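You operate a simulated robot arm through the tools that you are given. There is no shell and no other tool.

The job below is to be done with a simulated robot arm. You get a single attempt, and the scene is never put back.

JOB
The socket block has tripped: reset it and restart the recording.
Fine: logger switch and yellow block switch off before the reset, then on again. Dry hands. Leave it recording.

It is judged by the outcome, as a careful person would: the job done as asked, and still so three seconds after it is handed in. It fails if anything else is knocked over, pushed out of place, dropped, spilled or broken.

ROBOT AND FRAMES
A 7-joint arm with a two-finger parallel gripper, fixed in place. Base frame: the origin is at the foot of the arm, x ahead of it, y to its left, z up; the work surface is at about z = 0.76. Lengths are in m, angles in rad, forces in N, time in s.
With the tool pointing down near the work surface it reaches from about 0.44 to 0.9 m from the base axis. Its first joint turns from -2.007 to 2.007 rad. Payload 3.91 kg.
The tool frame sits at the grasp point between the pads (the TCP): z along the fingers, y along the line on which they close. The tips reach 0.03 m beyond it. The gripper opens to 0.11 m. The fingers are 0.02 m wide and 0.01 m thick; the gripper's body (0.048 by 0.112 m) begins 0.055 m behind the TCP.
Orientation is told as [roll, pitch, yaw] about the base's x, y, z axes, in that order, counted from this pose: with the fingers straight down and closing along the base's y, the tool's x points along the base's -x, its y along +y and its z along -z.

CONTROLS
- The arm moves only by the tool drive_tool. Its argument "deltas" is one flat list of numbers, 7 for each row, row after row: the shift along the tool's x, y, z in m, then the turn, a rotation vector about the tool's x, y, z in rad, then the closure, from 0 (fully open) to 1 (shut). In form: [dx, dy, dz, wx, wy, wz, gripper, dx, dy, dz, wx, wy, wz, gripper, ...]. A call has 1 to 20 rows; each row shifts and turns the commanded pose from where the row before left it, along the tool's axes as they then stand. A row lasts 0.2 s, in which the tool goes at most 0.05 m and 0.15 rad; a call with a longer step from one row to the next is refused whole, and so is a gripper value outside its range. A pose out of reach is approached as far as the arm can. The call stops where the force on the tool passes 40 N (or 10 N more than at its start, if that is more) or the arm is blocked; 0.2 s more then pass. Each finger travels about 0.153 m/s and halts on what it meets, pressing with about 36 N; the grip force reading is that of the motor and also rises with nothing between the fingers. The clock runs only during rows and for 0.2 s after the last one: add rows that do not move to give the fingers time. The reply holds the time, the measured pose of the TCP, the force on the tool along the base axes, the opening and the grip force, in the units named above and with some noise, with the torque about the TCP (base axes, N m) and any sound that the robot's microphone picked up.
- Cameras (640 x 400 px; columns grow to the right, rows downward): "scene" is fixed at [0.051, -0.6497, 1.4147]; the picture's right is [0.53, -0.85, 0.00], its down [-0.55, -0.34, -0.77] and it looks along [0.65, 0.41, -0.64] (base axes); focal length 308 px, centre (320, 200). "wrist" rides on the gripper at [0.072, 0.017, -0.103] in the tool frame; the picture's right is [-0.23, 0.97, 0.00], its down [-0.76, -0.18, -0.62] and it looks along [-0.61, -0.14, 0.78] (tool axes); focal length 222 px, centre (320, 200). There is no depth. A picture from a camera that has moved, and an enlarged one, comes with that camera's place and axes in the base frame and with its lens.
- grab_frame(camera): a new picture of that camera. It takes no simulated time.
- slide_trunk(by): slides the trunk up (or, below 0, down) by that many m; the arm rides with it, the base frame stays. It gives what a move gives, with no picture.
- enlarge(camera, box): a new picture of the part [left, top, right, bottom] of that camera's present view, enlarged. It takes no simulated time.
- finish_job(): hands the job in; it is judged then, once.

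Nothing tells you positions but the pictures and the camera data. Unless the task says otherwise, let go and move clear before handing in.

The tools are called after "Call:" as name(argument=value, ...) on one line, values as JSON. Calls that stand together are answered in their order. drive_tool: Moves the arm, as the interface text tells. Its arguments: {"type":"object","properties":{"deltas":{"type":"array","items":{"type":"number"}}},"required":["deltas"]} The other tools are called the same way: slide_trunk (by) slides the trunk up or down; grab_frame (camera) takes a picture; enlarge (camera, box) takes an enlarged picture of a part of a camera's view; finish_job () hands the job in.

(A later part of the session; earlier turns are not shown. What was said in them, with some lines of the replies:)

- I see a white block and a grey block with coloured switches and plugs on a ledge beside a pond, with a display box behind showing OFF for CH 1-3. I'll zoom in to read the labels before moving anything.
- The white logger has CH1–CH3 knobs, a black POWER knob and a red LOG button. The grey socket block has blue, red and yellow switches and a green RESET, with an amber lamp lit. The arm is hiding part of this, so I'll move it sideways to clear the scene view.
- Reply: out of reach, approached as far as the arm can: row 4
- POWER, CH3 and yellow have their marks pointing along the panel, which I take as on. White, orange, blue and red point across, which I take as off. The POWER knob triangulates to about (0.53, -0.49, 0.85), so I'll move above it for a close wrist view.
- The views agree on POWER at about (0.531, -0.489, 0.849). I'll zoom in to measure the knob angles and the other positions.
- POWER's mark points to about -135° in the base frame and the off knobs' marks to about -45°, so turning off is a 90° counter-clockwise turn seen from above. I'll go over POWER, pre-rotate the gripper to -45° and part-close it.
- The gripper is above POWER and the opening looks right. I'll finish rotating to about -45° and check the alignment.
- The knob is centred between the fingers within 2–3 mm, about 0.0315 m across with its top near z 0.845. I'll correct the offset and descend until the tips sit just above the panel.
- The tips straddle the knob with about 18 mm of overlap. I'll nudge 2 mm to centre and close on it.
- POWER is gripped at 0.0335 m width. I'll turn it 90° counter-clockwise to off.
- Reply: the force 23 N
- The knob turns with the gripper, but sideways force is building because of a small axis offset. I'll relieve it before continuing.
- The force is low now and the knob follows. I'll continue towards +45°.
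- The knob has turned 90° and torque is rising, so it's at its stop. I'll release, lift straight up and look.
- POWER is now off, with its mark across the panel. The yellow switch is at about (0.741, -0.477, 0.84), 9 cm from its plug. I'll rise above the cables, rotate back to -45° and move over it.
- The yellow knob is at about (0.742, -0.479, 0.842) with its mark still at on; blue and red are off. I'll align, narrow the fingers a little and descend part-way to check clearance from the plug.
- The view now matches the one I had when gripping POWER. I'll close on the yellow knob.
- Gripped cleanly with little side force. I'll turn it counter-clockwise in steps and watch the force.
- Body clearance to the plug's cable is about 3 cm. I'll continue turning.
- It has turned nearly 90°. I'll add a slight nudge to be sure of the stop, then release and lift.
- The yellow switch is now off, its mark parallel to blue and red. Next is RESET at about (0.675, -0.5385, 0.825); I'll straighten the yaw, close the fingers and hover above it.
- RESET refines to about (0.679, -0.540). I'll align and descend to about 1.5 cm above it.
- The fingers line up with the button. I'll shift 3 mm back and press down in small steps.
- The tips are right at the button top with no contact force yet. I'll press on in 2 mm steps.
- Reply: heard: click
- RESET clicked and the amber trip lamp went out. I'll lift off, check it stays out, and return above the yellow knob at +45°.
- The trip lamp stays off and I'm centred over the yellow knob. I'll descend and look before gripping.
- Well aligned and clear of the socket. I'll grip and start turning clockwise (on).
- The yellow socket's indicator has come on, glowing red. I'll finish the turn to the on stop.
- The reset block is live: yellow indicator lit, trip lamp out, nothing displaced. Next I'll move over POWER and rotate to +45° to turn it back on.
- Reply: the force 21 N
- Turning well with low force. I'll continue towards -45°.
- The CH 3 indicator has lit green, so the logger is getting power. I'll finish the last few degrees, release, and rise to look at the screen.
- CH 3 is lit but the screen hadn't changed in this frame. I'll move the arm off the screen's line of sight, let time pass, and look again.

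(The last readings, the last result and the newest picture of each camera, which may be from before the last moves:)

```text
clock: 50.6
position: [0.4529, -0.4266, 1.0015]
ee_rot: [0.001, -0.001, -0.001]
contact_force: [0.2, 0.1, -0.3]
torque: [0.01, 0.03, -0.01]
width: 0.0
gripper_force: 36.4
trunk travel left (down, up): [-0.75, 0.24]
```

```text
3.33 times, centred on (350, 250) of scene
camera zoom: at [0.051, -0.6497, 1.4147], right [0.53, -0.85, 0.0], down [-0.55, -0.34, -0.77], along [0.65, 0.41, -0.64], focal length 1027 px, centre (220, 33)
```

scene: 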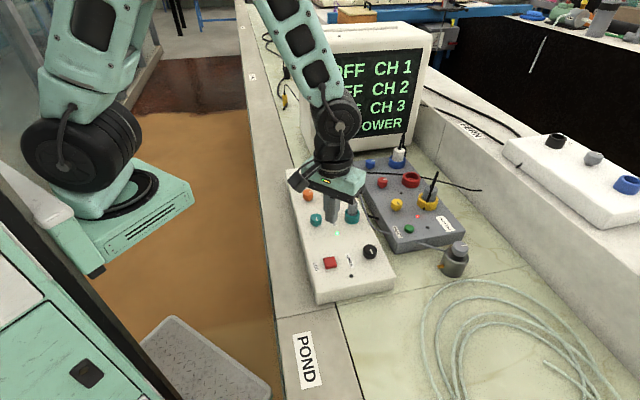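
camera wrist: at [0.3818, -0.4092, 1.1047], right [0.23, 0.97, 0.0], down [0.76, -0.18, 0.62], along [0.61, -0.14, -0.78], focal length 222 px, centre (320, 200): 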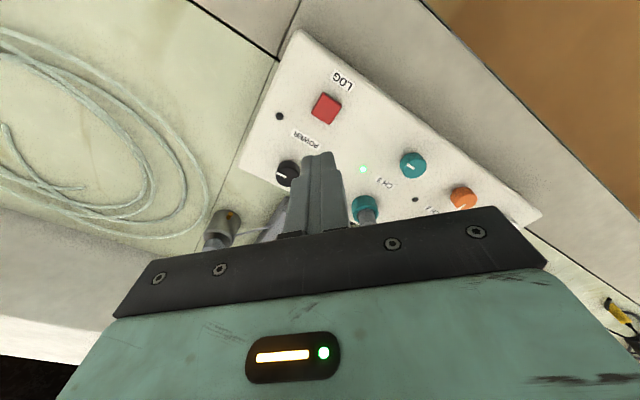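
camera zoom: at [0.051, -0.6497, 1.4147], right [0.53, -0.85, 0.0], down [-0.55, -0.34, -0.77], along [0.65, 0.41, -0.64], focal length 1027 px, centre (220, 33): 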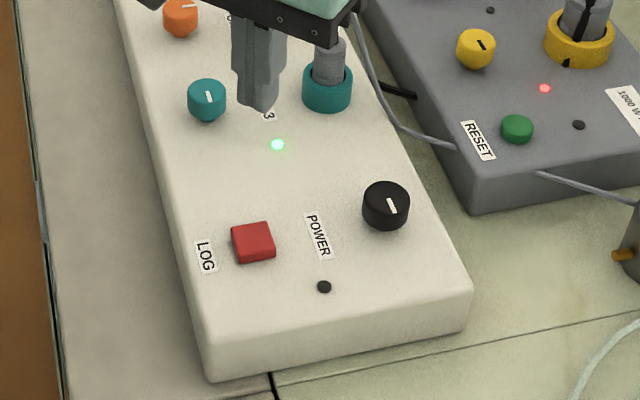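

The logger is powered: CH 3 is green, and the dark lamp by LOG/POWER is probably the recording lamp. LOG is at about (0.460, -0.419, 0.832). I'll align over it, descend part-way, and re-check the screen.

Call:
drive_tool(deltas=[-0.007, 0.007, 0.03, 0, 0, 0, 1, 0, 0, 0.04, 0, 0, 0, 1, 0, 0, 0.04, 0, 0, 0, 1, 0, 0, 0.005, 0, 0, 0, 1, 0, 0, 0, 0, 0, 0, 1, 0, 0, 0, 0, 0, 0, 1, 0, 0, 0, 0, 0, 0, 1])

Call:
grab_frame(camera="scene")

Call:
enlarge(camera="wrist", box=[220, 60, 420, 220])

Call:
enlarge(camera="scene", box=[290, 190, 410, 310])

```text
clock: 52.2
position: [0.4615, -0.419, 0.8872]
ee_rot: [0.001, 0.001, -0.001]
contact_force: [0.0, -0.6, -0.5]
torque: [0.04, 0.0, 0.04]
width: 0.0
gripper_force: 36.1
trunk travel left (down, up): [-0.75, 0.24]
```

```text
taken
```

scene: 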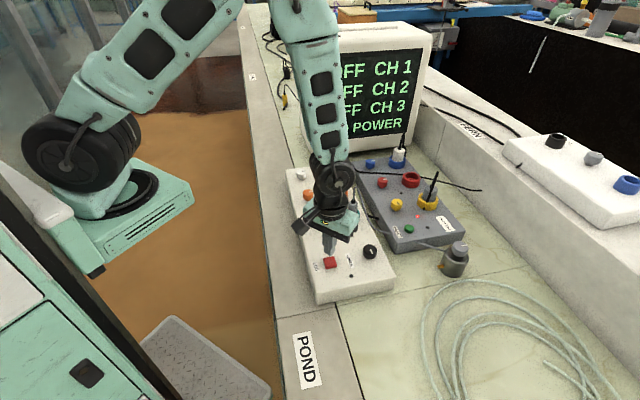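

```text
2.50 times, centred on (320, 140) of wrist
camera zoom: at [0.3907, -0.4019, 0.991], right [0.23, 0.97, 0.0], down [0.76, -0.18, 0.62], along [0.61, -0.14, -0.78], focal length 555 px, centre (320, 350)
```

zoom: 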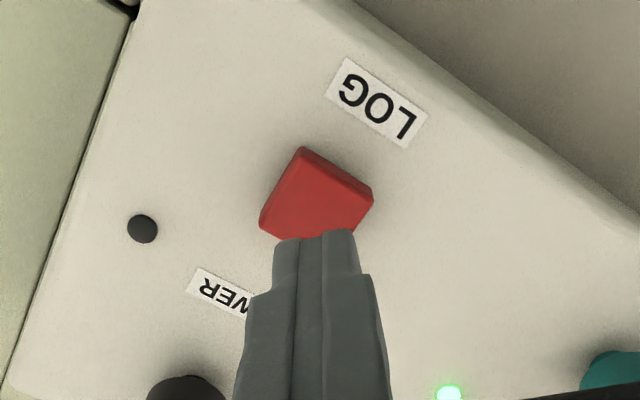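

```text
3.33 times, centred on (350, 250) of scene
camera zoom: at [0.051, -0.6497, 1.4147], right [0.53, -0.85, 0.0], down [-0.55, -0.34, -0.77], along [0.65, 0.41, -0.64], focal length 1027 px, centre (220, 33)
```

zoom: 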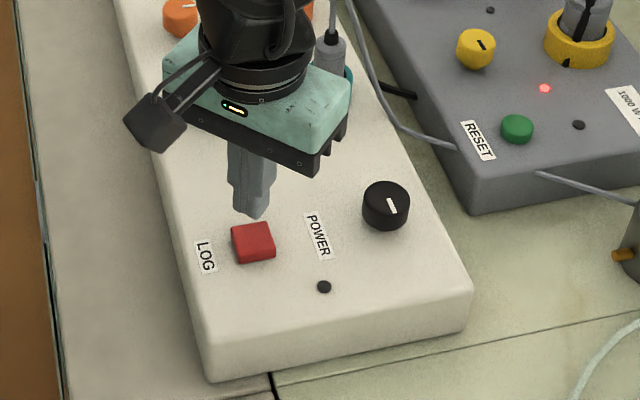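

Call:
enlarge(camera="scene", box=[320, 30, 430, 150])

Call:
enlarge(camera="scene", box=[360, 130, 480, 260])

```text
3.33 times, centred on (375, 90) of scene
camera zoom: at [0.051, -0.6497, 1.4147], right [0.53, -0.85, 0.0], down [-0.55, -0.34, -0.77], along [0.65, 0.41, -0.64], focal length 1027 px, centre (137, 567)
```

zoom: 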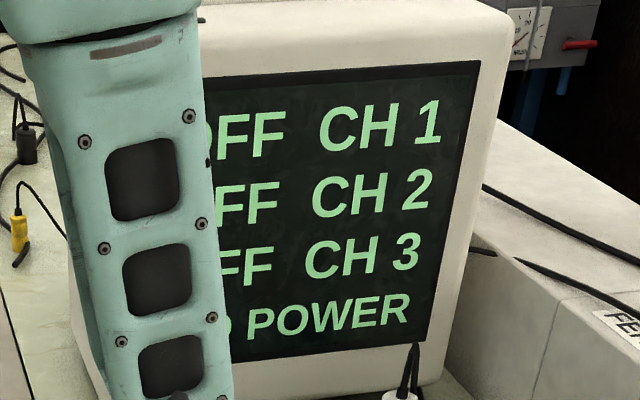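

```text
3.08 times, centred on (420, 195) of scene
camera zoom: at [0.051, -0.6497, 1.4147], right [0.53, -0.85, 0.0], down [-0.55, -0.34, -0.77], along [0.65, 0.41, -0.64], focal length 948 px, centre (12, 215)
```

zoom: 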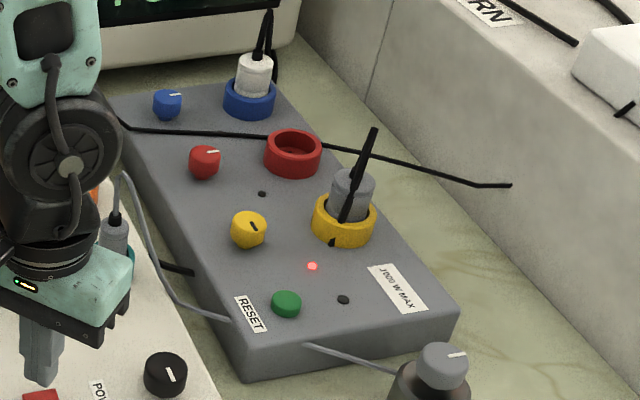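

The screen still reads OFF / NO POWER even though CH 3 is lit. It may need time to start up, so I'll hold still for a few seconds and look again before pressing LOG.

Call:
drive_tool(deltas=[0, 0, 0, 0, 0, 0, 1, 0, 0, 0, 0, 0, 0, 1, 0, 0, 0, 0, 0, 0, 1, 0, 0, 0, 0, 0, 0, 1, 0, 0, 0, 0, 0, 0, 1, 0, 0, 0, 0, 0, 0, 1, 0, 0, 0, 0, 0, 0, 1, 0, 0, 0, 0, 0, 0, 1, 0, 0, 0, 0, 0, 0, 1, 0, 0, 0, 0, 0, 0, 1, 0, 0, 0, 0, 0, 0, 1, 0, 0, 0, 0, 0, 0, 1, 0, 0, 0, 0, 0, 0, 1, 0, 0, 0, 0, 0, 0, 1, 0, 0, 0, 0, 0, 0, 1])

Call:
enlarge(camera="scene", box=[320, 30, 430, 150])

Call:
enlarge(camera="scene", box=[290, 190, 410, 310])

Call:
enlarge(camera="scene", box=[290, 10, 450, 60])

```text
clock: 55.4
position: [0.4608, -0.4188, 0.887]
ee_rot: [0.0, 0.0, 0.0]
contact_force: [0.4, 0.7, -0.3]
torque: [-0.03, 0.01, 0.01]
width: 0.0
gripper_force: 35.8
trunk travel left (down, up): [-0.75, 0.24]
```

```text
3.33 times, centred on (375, 90) of scene
camera zoom: at [0.051, -0.6497, 1.4147], right [0.53, -0.85, 0.0], down [-0.55, -0.34, -0.77], along [0.65, 0.41, -0.64], focal length 1027 px, centre (137, 567)
```

zoom: 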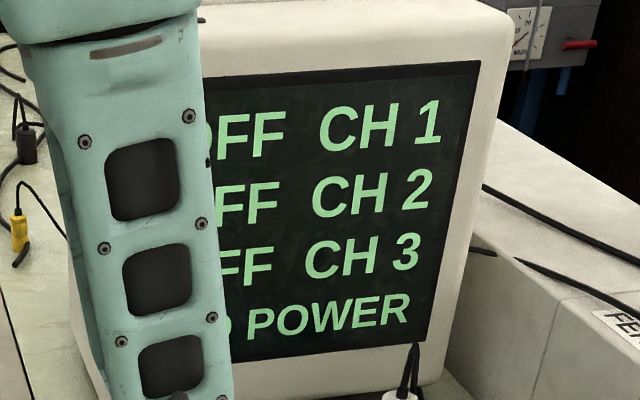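

```text
3.33 times, centred on (350, 250) of scene
camera zoom: at [0.051, -0.6497, 1.4147], right [0.53, -0.85, 0.0], down [-0.55, -0.34, -0.77], along [0.65, 0.41, -0.64], focal length 1027 px, centre (220, 33)
```

zoom: 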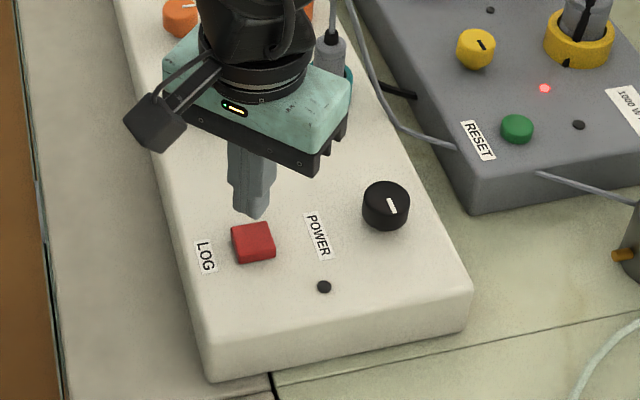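

```text
4.00 times, centred on (370, 35) of scene
camera zoom: at [0.051, -0.6497, 1.4147], right [0.53, -0.85, 0.0], down [-0.55, -0.34, -0.77], along [0.65, 0.41, -0.64], focal length 1233 px, centre (120, 860)
```

zoom: 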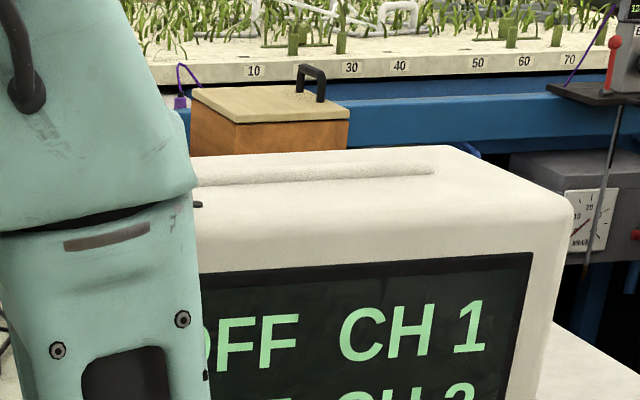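

Seven seconds after power-on nothing has changed, so the screen isn't simply slow to boot. The lamps show the logger is live and not yet recording, so pressing LOG is the right next step. I'll nudge back 6 mm to centre on the button and lower to just above it.

Call:
drive_tool(deltas=[0.006, 0, 0.005, 0, 0, 0, 1, 0, 0, 0.006, 0, 0, 0, 1])

Call:
enlarge(camera="wrist", box=[220, 60, 420, 220])

Call:
enlarge(camera="scene", box=[290, 220, 380, 300])

```text
clock: 56.0
position: [0.4554, -0.4186, 0.876]
ee_rot: [0.0, 0.0, 0.0]
contact_force: [0.6, -0.5, -0.7]
torque: [-0.02, 0.01, 0.01]
width: 0.0
gripper_force: 35.5
trunk travel left (down, up): [-0.75, 0.24]
```

```text
2.50 times, centred on (320, 140) of wrist
camera zoom: at [0.3842, -0.4018, 0.9799], right [0.23, 0.97, 0.0], down [0.76, -0.18, 0.62], along [0.61, -0.14, -0.78], focal length 555 px, centre (320, 350)
```

zoom: 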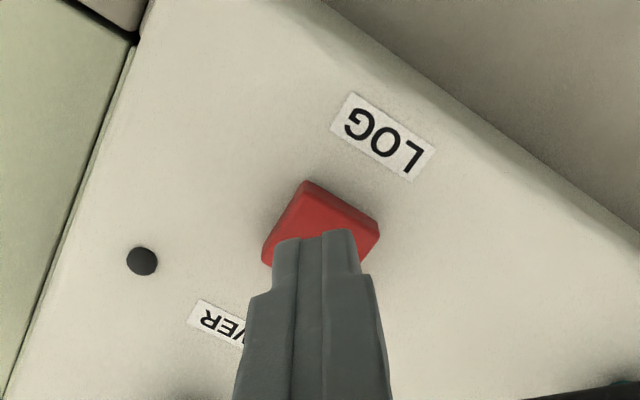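

```text
5.00 times, centred on (335, 260) of scene
camera zoom: at [0.051, -0.6497, 1.4147], right [0.53, -0.85, 0.0], down [-0.55, -0.34, -0.77], along [0.65, 0.41, -0.64], focal length 1541 px, centre (245, -100)
```

zoom: 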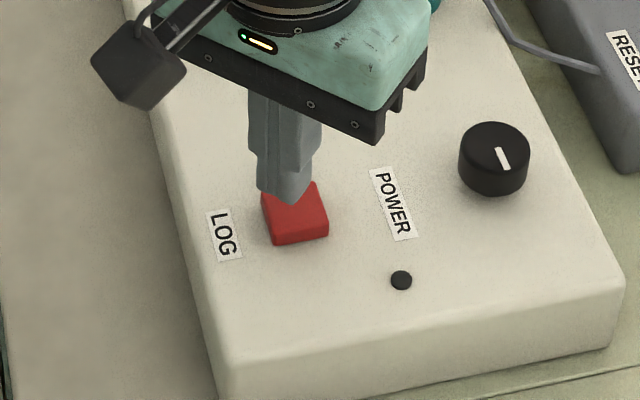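

Call:
drive_tool(deltas=[0, -0.002, 0.003, 0, 0, 0, 1, 0, 0, 0.003, 0, 0, 0, 1])

Call:
drive_tool(deltas=[0, 0, 0.002, 0, 0, 0, 1, 0, 0, 0.002, 0, 0, 0, 1])

Call:
enlarge(camera="scene", box=[290, 220, 380, 300])

```text
clock: 56.6
position: [0.4553, -0.4205, 0.8697]
ee_rot: [-0.001, -0.001, -0.001]
contact_force: [0.2, 0.0, 0.3]
torque: [0.0, 0.01, -0.02]
width: 0.0
gripper_force: 35.6
trunk travel left (down, up): [-0.75, 0.24]
```

```text
clock: 57.2
position: [0.4551, -0.4194, 0.8649]
ee_rot: [0.001, 0.0, 0.001]
contact_force: [-0.5, -0.1, -0.3]
torque: [0.01, -0.01, -0.04]
width: 0.0
gripper_force: 36.3
trunk travel left (down, up): [-0.75, 0.24]
```

```text
5.00 times, centred on (335, 260) of scene
camera zoom: at [0.051, -0.6497, 1.4147], right [0.53, -0.85, 0.0], down [-0.55, -0.34, -0.77], along [0.65, 0.41, -0.64], focal length 1541 px, centre (245, -100)
```

zoom: 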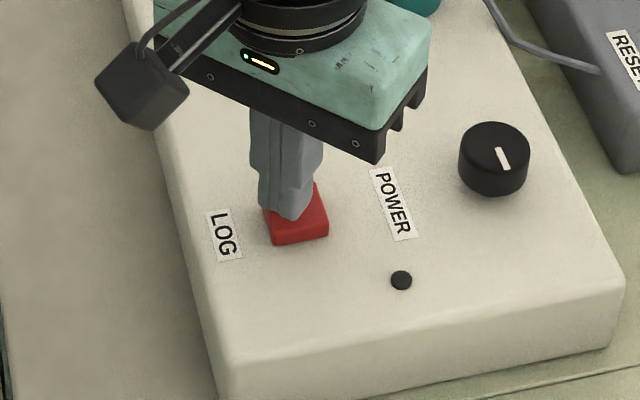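

Call:
drive_tool(deltas=[0, 0, 0.002, 0, 0, 0, 1, 0, 0, 0.002, 0, 0, 0, 1])

```text
clock: 57.8
position: [0.4551, -0.4195, 0.8612]
ee_rot: [0.0, 0.0, 0.001]
contact_force: [-0.3, -0.1, 0.1]
torque: [0.03, 0.04, 0.0]
width: 0.0
gripper_force: 36.2
trunk travel left (down, up): [-0.75, 0.24]
```

Call:
drive_tool(deltas=[0, 0, 0.002, 0, 0, 0, 1])

Call:
drive_tool(deltas=[0, 0, 0.002, 0, 0, 0, 1])

Call:
enlarge(camera="scene", box=[290, 220, 380, 300])

```text
clock: 58.2
position: [0.4549, -0.4204, 0.86]
ee_rot: [-0.002, 0.0, 0.001]
contact_force: [-0.6, 0.2, -0.6]
torque: [0.04, 0.03, 0.01]
width: 0.0
gripper_force: 36.0
trunk travel left (down, up): [-0.75, 0.24]
```

```text
clock: 58.6
position: [0.4547, -0.4213, 0.8573]
ee_rot: [0.001, -0.001, -0.001]
contact_force: [-1.7, 0.2, 0.0]
torque: [0.0, 0.0, -0.06]
width: 0.0002
gripper_force: 36.0
trunk travel left (down, up): [-0.75, 0.24]
```

```text
5.00 times, centred on (335, 260) of scene
camera zoom: at [0.051, -0.6497, 1.4147], right [0.53, -0.85, 0.0], down [-0.55, -0.34, -0.77], along [0.65, 0.41, -0.64], focal length 1541 px, centre (245, -100)
```

zoom: 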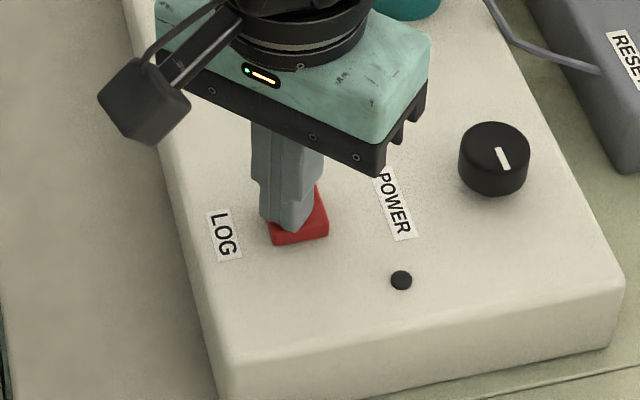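

Call:
enlarge(camera="wrist", box=[260, 100, 380, 200])

Call:
enlarge(camera="scene", box=[310, 235, 360, 280])

```text
4.00 times, centred on (320, 150) of wrist
camera zoom: at [0.3838, -0.4036, 0.9612], right [0.23, 0.97, 0.0], down [0.76, -0.18, 0.62], along [0.61, -0.14, -0.78], focal length 888 px, centre (320, 400)
```

zoom: 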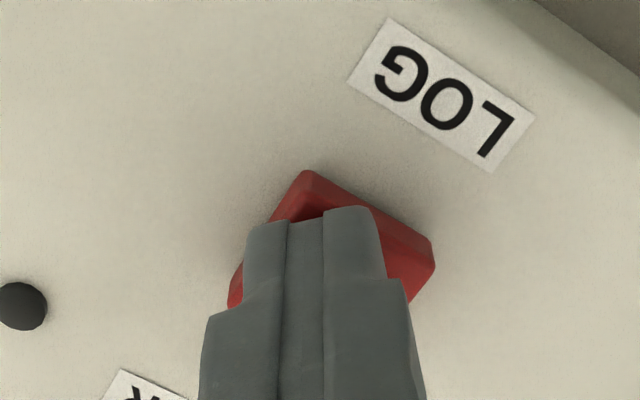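

```text
8.89 times, centred on (335, 258) of scene
camera zoom: at [0.051, -0.6497, 1.4147], right [0.53, -0.85, 0.0], down [-0.55, -0.34, -0.77], along [0.65, 0.41, -0.64], focal length 2740 px, centre (187, -311)
```

zoom: 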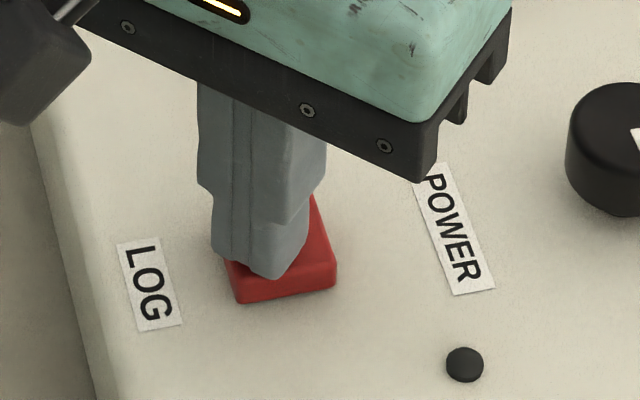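

The tips are over the button but a bit off-centre towards the robot. I'll back off slightly, shift 5 mm forward, then press.

Call:
drive_tool(deltas=[0, 0, -0.004, 0, 0, 0, 1, -0.005, 0.0015, 0, 0, 0, 0, 1, 0, 0, 0.003, 0, 0, 0, 1])

Call:
drive_tool(deltas=[0, 0, 0.002, 0, 0, 0, 1])

Call:
enlarge(camera="scene", box=[310, 235, 360, 280])

```text
clock: 59.4
position: [0.461, -0.4201, 0.8585]
ee_rot: [0.0, 0.0, 0.0]
contact_force: [0.0, -0.3, -0.3]
torque: [0.02, 0.0, 0.04]
width: 0.0001
gripper_force: 36.0
trunk travel left (down, up): [-0.75, 0.24]
```

```text
clock: 59.8
position: [0.46, -0.4188, 0.8564]
ee_rot: [-0.001, 0.0, 0.0]
contact_force: [0.3, 0.7, 0.5]
torque: [-0.01, -0.02, 0.0]
width: 0.0
gripper_force: 36.0
trunk travel left (down, up): [-0.75, 0.24]
```

```text
8.89 times, centred on (335, 258) of scene
camera zoom: at [0.051, -0.6497, 1.4147], right [0.53, -0.85, 0.0], down [-0.55, -0.34, -0.77], along [0.65, 0.41, -0.64], focal length 2740 px, centre (187, -311)
```

zoom: 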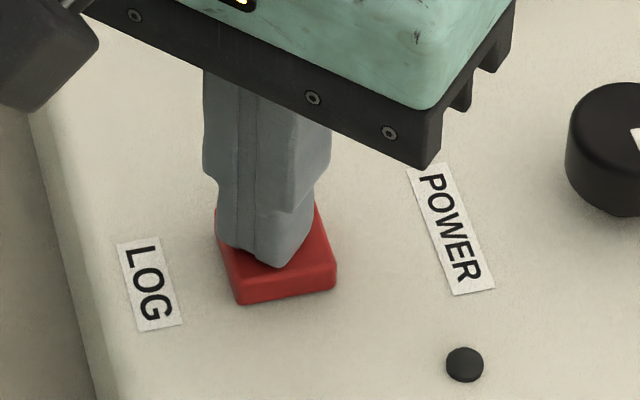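

Call:
drive_tool(deltas=[0, 0, 0.002, 0, 0, 0, 1])

Call:
drive_tool(deltas=[0, 0, 0.0015, 0, 0, 0, 1])

```text
clock: 60.2
position: [0.4596, -0.4199, 0.8556]
ee_rot: [0.0, -0.001, -0.001]
contact_force: [0.5, 0.7, 1.3]
torque: [0.0, 0.02, -0.01]
width: 0.0
gripper_force: 36.0
trunk travel left (down, up): [-0.75, 0.24]
```

```text
clock: 60.6
position: [0.4601, -0.4196, 0.8536]
ee_rot: [-0.001, 0.001, 0.0]
contact_force: [2.0, 0.1, 2.0]
torque: [0.0, -0.04, 0.02]
width: 0.0001
gripper_force: 36.2
trunk travel left (down, up): [-0.75, 0.24]
heard: click
```

LOG clicked. I'll check the lamps and screen before lifting.

Call:
grab_frame(camera="scene")

Call:
enlarge(camera="scene", box=[290, 220, 380, 300])

Call:
enlarge(camera="scene", box=[320, 30, 430, 150])

```text
taken
```

scene: 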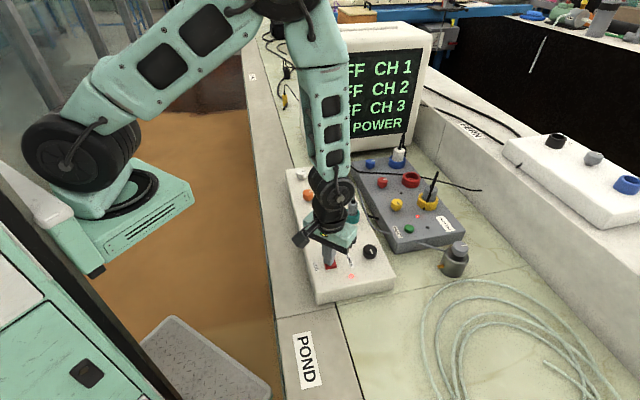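

```text
5.00 times, centred on (335, 260) of scene
camera zoom: at [0.051, -0.6497, 1.4147], right [0.53, -0.85, 0.0], down [-0.55, -0.34, -0.77], along [0.65, 0.41, -0.64], focal length 1541 px, centre (245, -100)
```

zoom: 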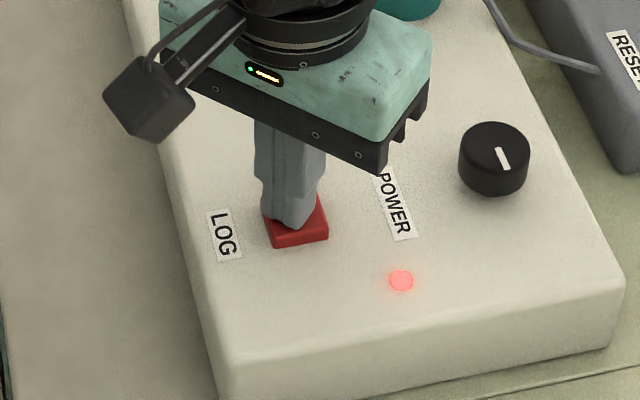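

```text
3.33 times, centred on (375, 90) of scene
camera zoom: at [0.051, -0.6497, 1.4147], right [0.53, -0.85, 0.0], down [-0.55, -0.34, -0.77], along [0.65, 0.41, -0.64], focal length 1027 px, centre (137, 567)
```

zoom: 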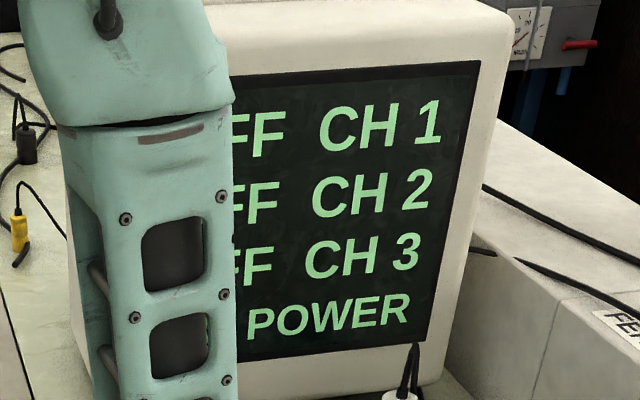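

The recording lamp by LOG is now lit red. I'll lift straight off the button and clear the view to read the full screen.

Call:
drive_tool(deltas=[0, 0, -0.01, 0, 0, 0, 1, 0, 0, -0.04, 0, 0, 0, 1, 0, 0, -0.045, 0, 0, 0, 1, 0, 0, -0.045, 0, 0, 0, 1, 0, 0, -0.045, 0, 0, 0, 1, 0.02, 0.04, -0.01, 0, 0, 0, 1, 0.02, 0.04, -0.01, 0, 0, 0, 1, 0.02, 0.04, -0.01, 0, 0, 0, 1, 0, 0.04, -0.01, 0, 0, 0, 1])

Call:
grab_frame(camera="scene")

Call:
enlarge(camera="scene", box=[280, 10, 460, 160])

Call:
enlarge(camera="scene", box=[280, 140, 480, 310])

```text
clock: 62.6
position: [0.4217, -0.2781, 1.088]
ee_rot: [0.001, 0.001, -0.001]
contact_force: [0.4, -0.7, -0.1]
torque: [0.03, 0.0, 0.01]
width: 0.0001
gripper_force: 36.5
out of reach, approached as far as the arm can: row 8, 9
trunk travel left (down, up): [-0.75, 0.24]
```

```text
taken
```

scene: 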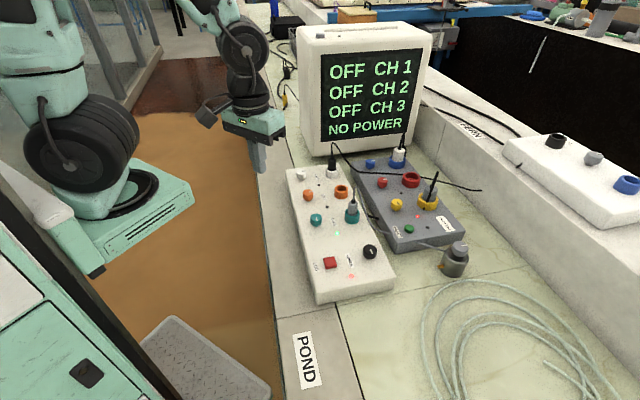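

```text
2.67 times, centred on (370, 85) of scene
camera zoom: at [0.051, -0.6497, 1.4147], right [0.53, -0.85, 0.0], down [-0.55, -0.34, -0.77], along [0.65, 0.41, -0.64], focal length 822 px, centre (187, 507)
```

zoom: 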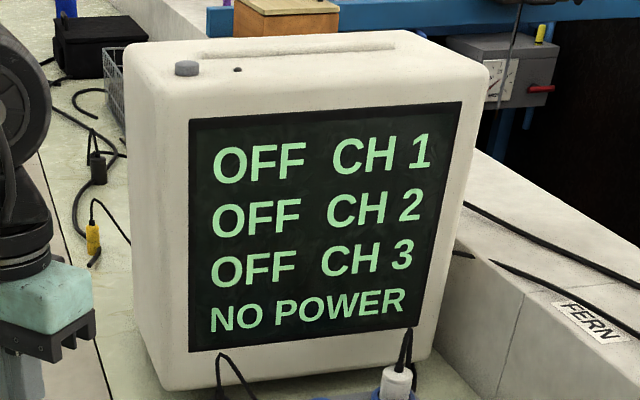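

```text
2.35 times, centred on (380, 225) of scene
camera zoom: at [0.051, -0.6497, 1.4147], right [0.53, -0.85, 0.0], down [-0.55, -0.34, -0.77], along [0.65, 0.41, -0.64], focal length 725 px, centre (179, 141)
```

zoom: 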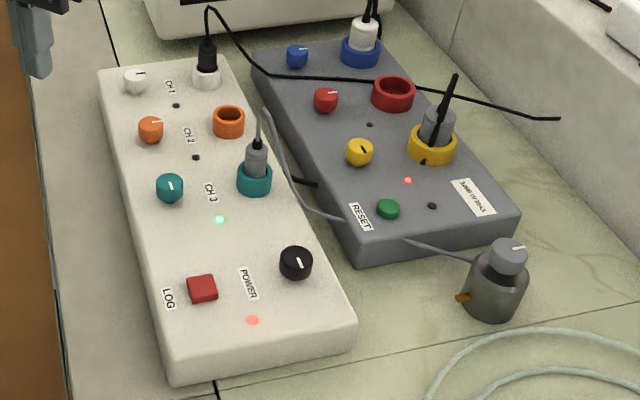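

The lamps now show yellow socket live, trip lamp out, CH 3 green and the recording lamp red, but the screen still says NO POWER. I'll wait a few seconds to confirm the state holds and look closer at the screen box.

Call:
drive_tool(deltas=[0, 0, 0, 0, 0, 0, 1, 0, 0, 0, 0, 0, 0, 1, 0, 0, 0, 0, 0, 0, 1, 0, 0, 0, 0, 0, 0, 1, 0, 0, 0, 0, 0, 0, 1, 0, 0, 0, 0, 0, 0, 1, 0, 0, 0, 0, 0, 0, 1, 0, 0, 0, 0, 0, 0, 1, 0, 0, 0, 0, 0, 0, 1, 0, 0, 0, 0, 0, 0, 1, 0, 0, 0, 0, 0, 0, 1, 0, 0, 0, 0, 0, 0, 1, 0, 0, 0, 0, 0, 0, 1, 0, 0, 0, 0, 0, 0, 1, 0, 0, 0, 0, 0, 0, 1, 0, 0, 0, 0, 0, 0, 1, 0, 0, 0, 0, 0, 0, 1, 0, 0, 0, 0, 0, 0, 1])

Call:
enlarge(camera="scene", box=[290, 10, 450, 160])

Call:
enlarge(camera="scene", box=[280, 140, 480, 310])

Call:
enlarge(camera="scene", box=[295, 15, 375, 65])

Call:
enlarge(camera="scene", box=[240, 0, 340, 120])

```text
clock: 66.4
position: [0.422, -0.2769, 1.0897]
ee_rot: [0.003, 0.003, 0.0]
contact_force: [-0.2, 0.3, -0.5]
torque: [0.02, 0.01, 0.02]
width: 0.0
gripper_force: 36.3
trunk travel left (down, up): [-0.75, 0.24]
```

```text
2.67 times, centred on (370, 85) of scene
camera zoom: at [0.051, -0.6497, 1.4147], right [0.53, -0.85, 0.0], down [-0.55, -0.34, -0.77], along [0.65, 0.41, -0.64], focal length 822 px, centre (187, 507)
```

zoom: 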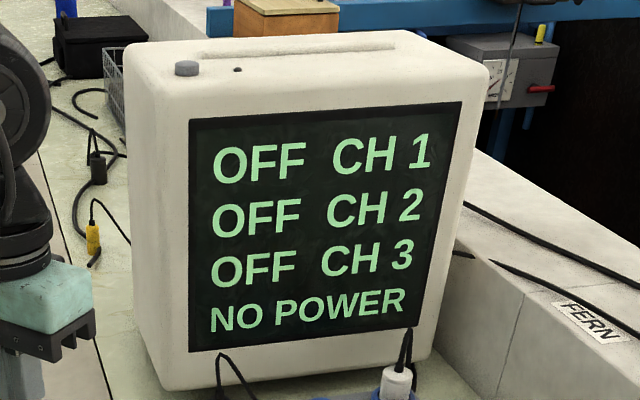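

```text
2.35 times, centred on (380, 225) of scene
camera zoom: at [0.051, -0.6497, 1.4147], right [0.53, -0.85, 0.0], down [-0.55, -0.34, -0.77], along [0.65, 0.41, -0.64], focal length 725 px, centre (179, 141)
```

zoom: 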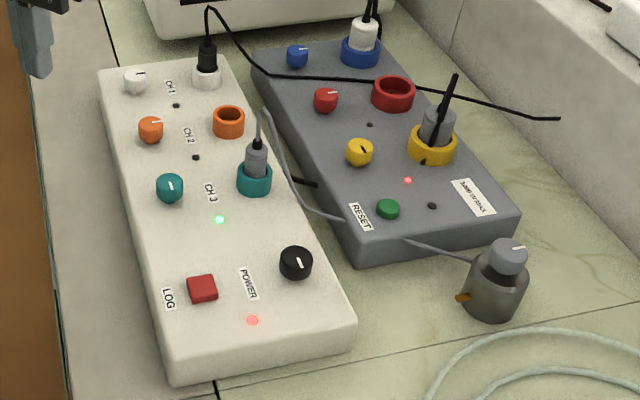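

```text
8.00 times, centred on (335, 40) of scene
camera zoom: at [0.051, -0.6497, 1.4147], right [0.53, -0.85, 0.0], down [-0.55, -0.34, -0.77], along [0.65, 0.41, -0.64], focal length 2466 px, centre (200, 1480)
```

zoom: 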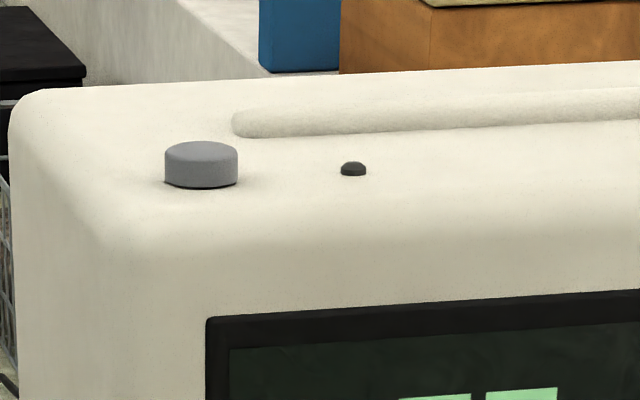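

```text
3.33 times, centred on (290, 60) of scene
camera zoom: at [0.051, -0.6497, 1.4147], right [0.53, -0.85, 0.0], down [-0.55, -0.34, -0.77], along [0.65, 0.41, -0.64], focal length 1027 px, centre (420, 667)
```

zoom: 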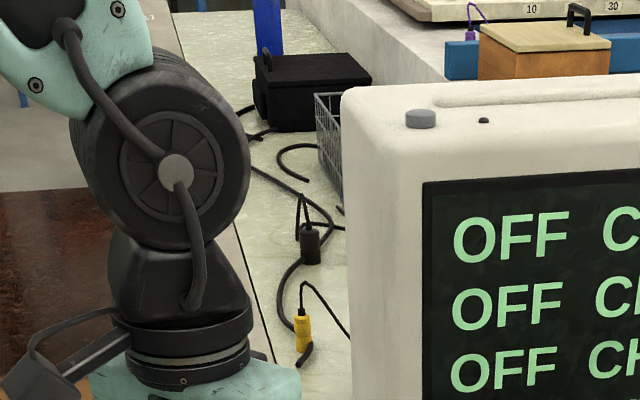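

The state has held for several seconds: trip lamp out, yellow socket lit, POWER on, CH 3 green, recording lamp red. Everything else stands where it was and the gripper is empty and clear. The screen never updated, but the lamps on the logger and block agree, and nothing in the job calls for touching the screen or the blue switch. I'll hand in.

Call:
finish_job()

```text
The job is handed in.
```

The socket block is reset and the logger appears to be recording again, but the screen never updated to confirm it.

**What I did:**
1. I turned the logger's POWER switch off, then the yellow block switch.
2. I pressed RESET. It clicked, and the amber trip lamp went out and stayed out.
3. I turned the yellow switch back on, and its lamp lit. Then I turned POWER back on, and the CH 3 lamp went green.
4. I pressed LOG once. It clicked, and the red lamp in the LOG/POWER row came on.

About six seconds after the LOG press, all the lamps were unchanged. I took the red lamp to mean recording, because it lit only when LOG was pressed; it has no label of its own.

**Screen:** it still reads OFF for CH 1, 2 and 3 and NO POWER, exactly as it did at the start. That contradicts the logger's own lamps. It appears to be plugged into the blue socket, which was switched off when I began. I left the blue switch and the grey button on top of the screen alone, since they weren't part of the job.

Nothing else looked moved in the last pictures. The gripper is empty, clear of the bench, and never touched the water.
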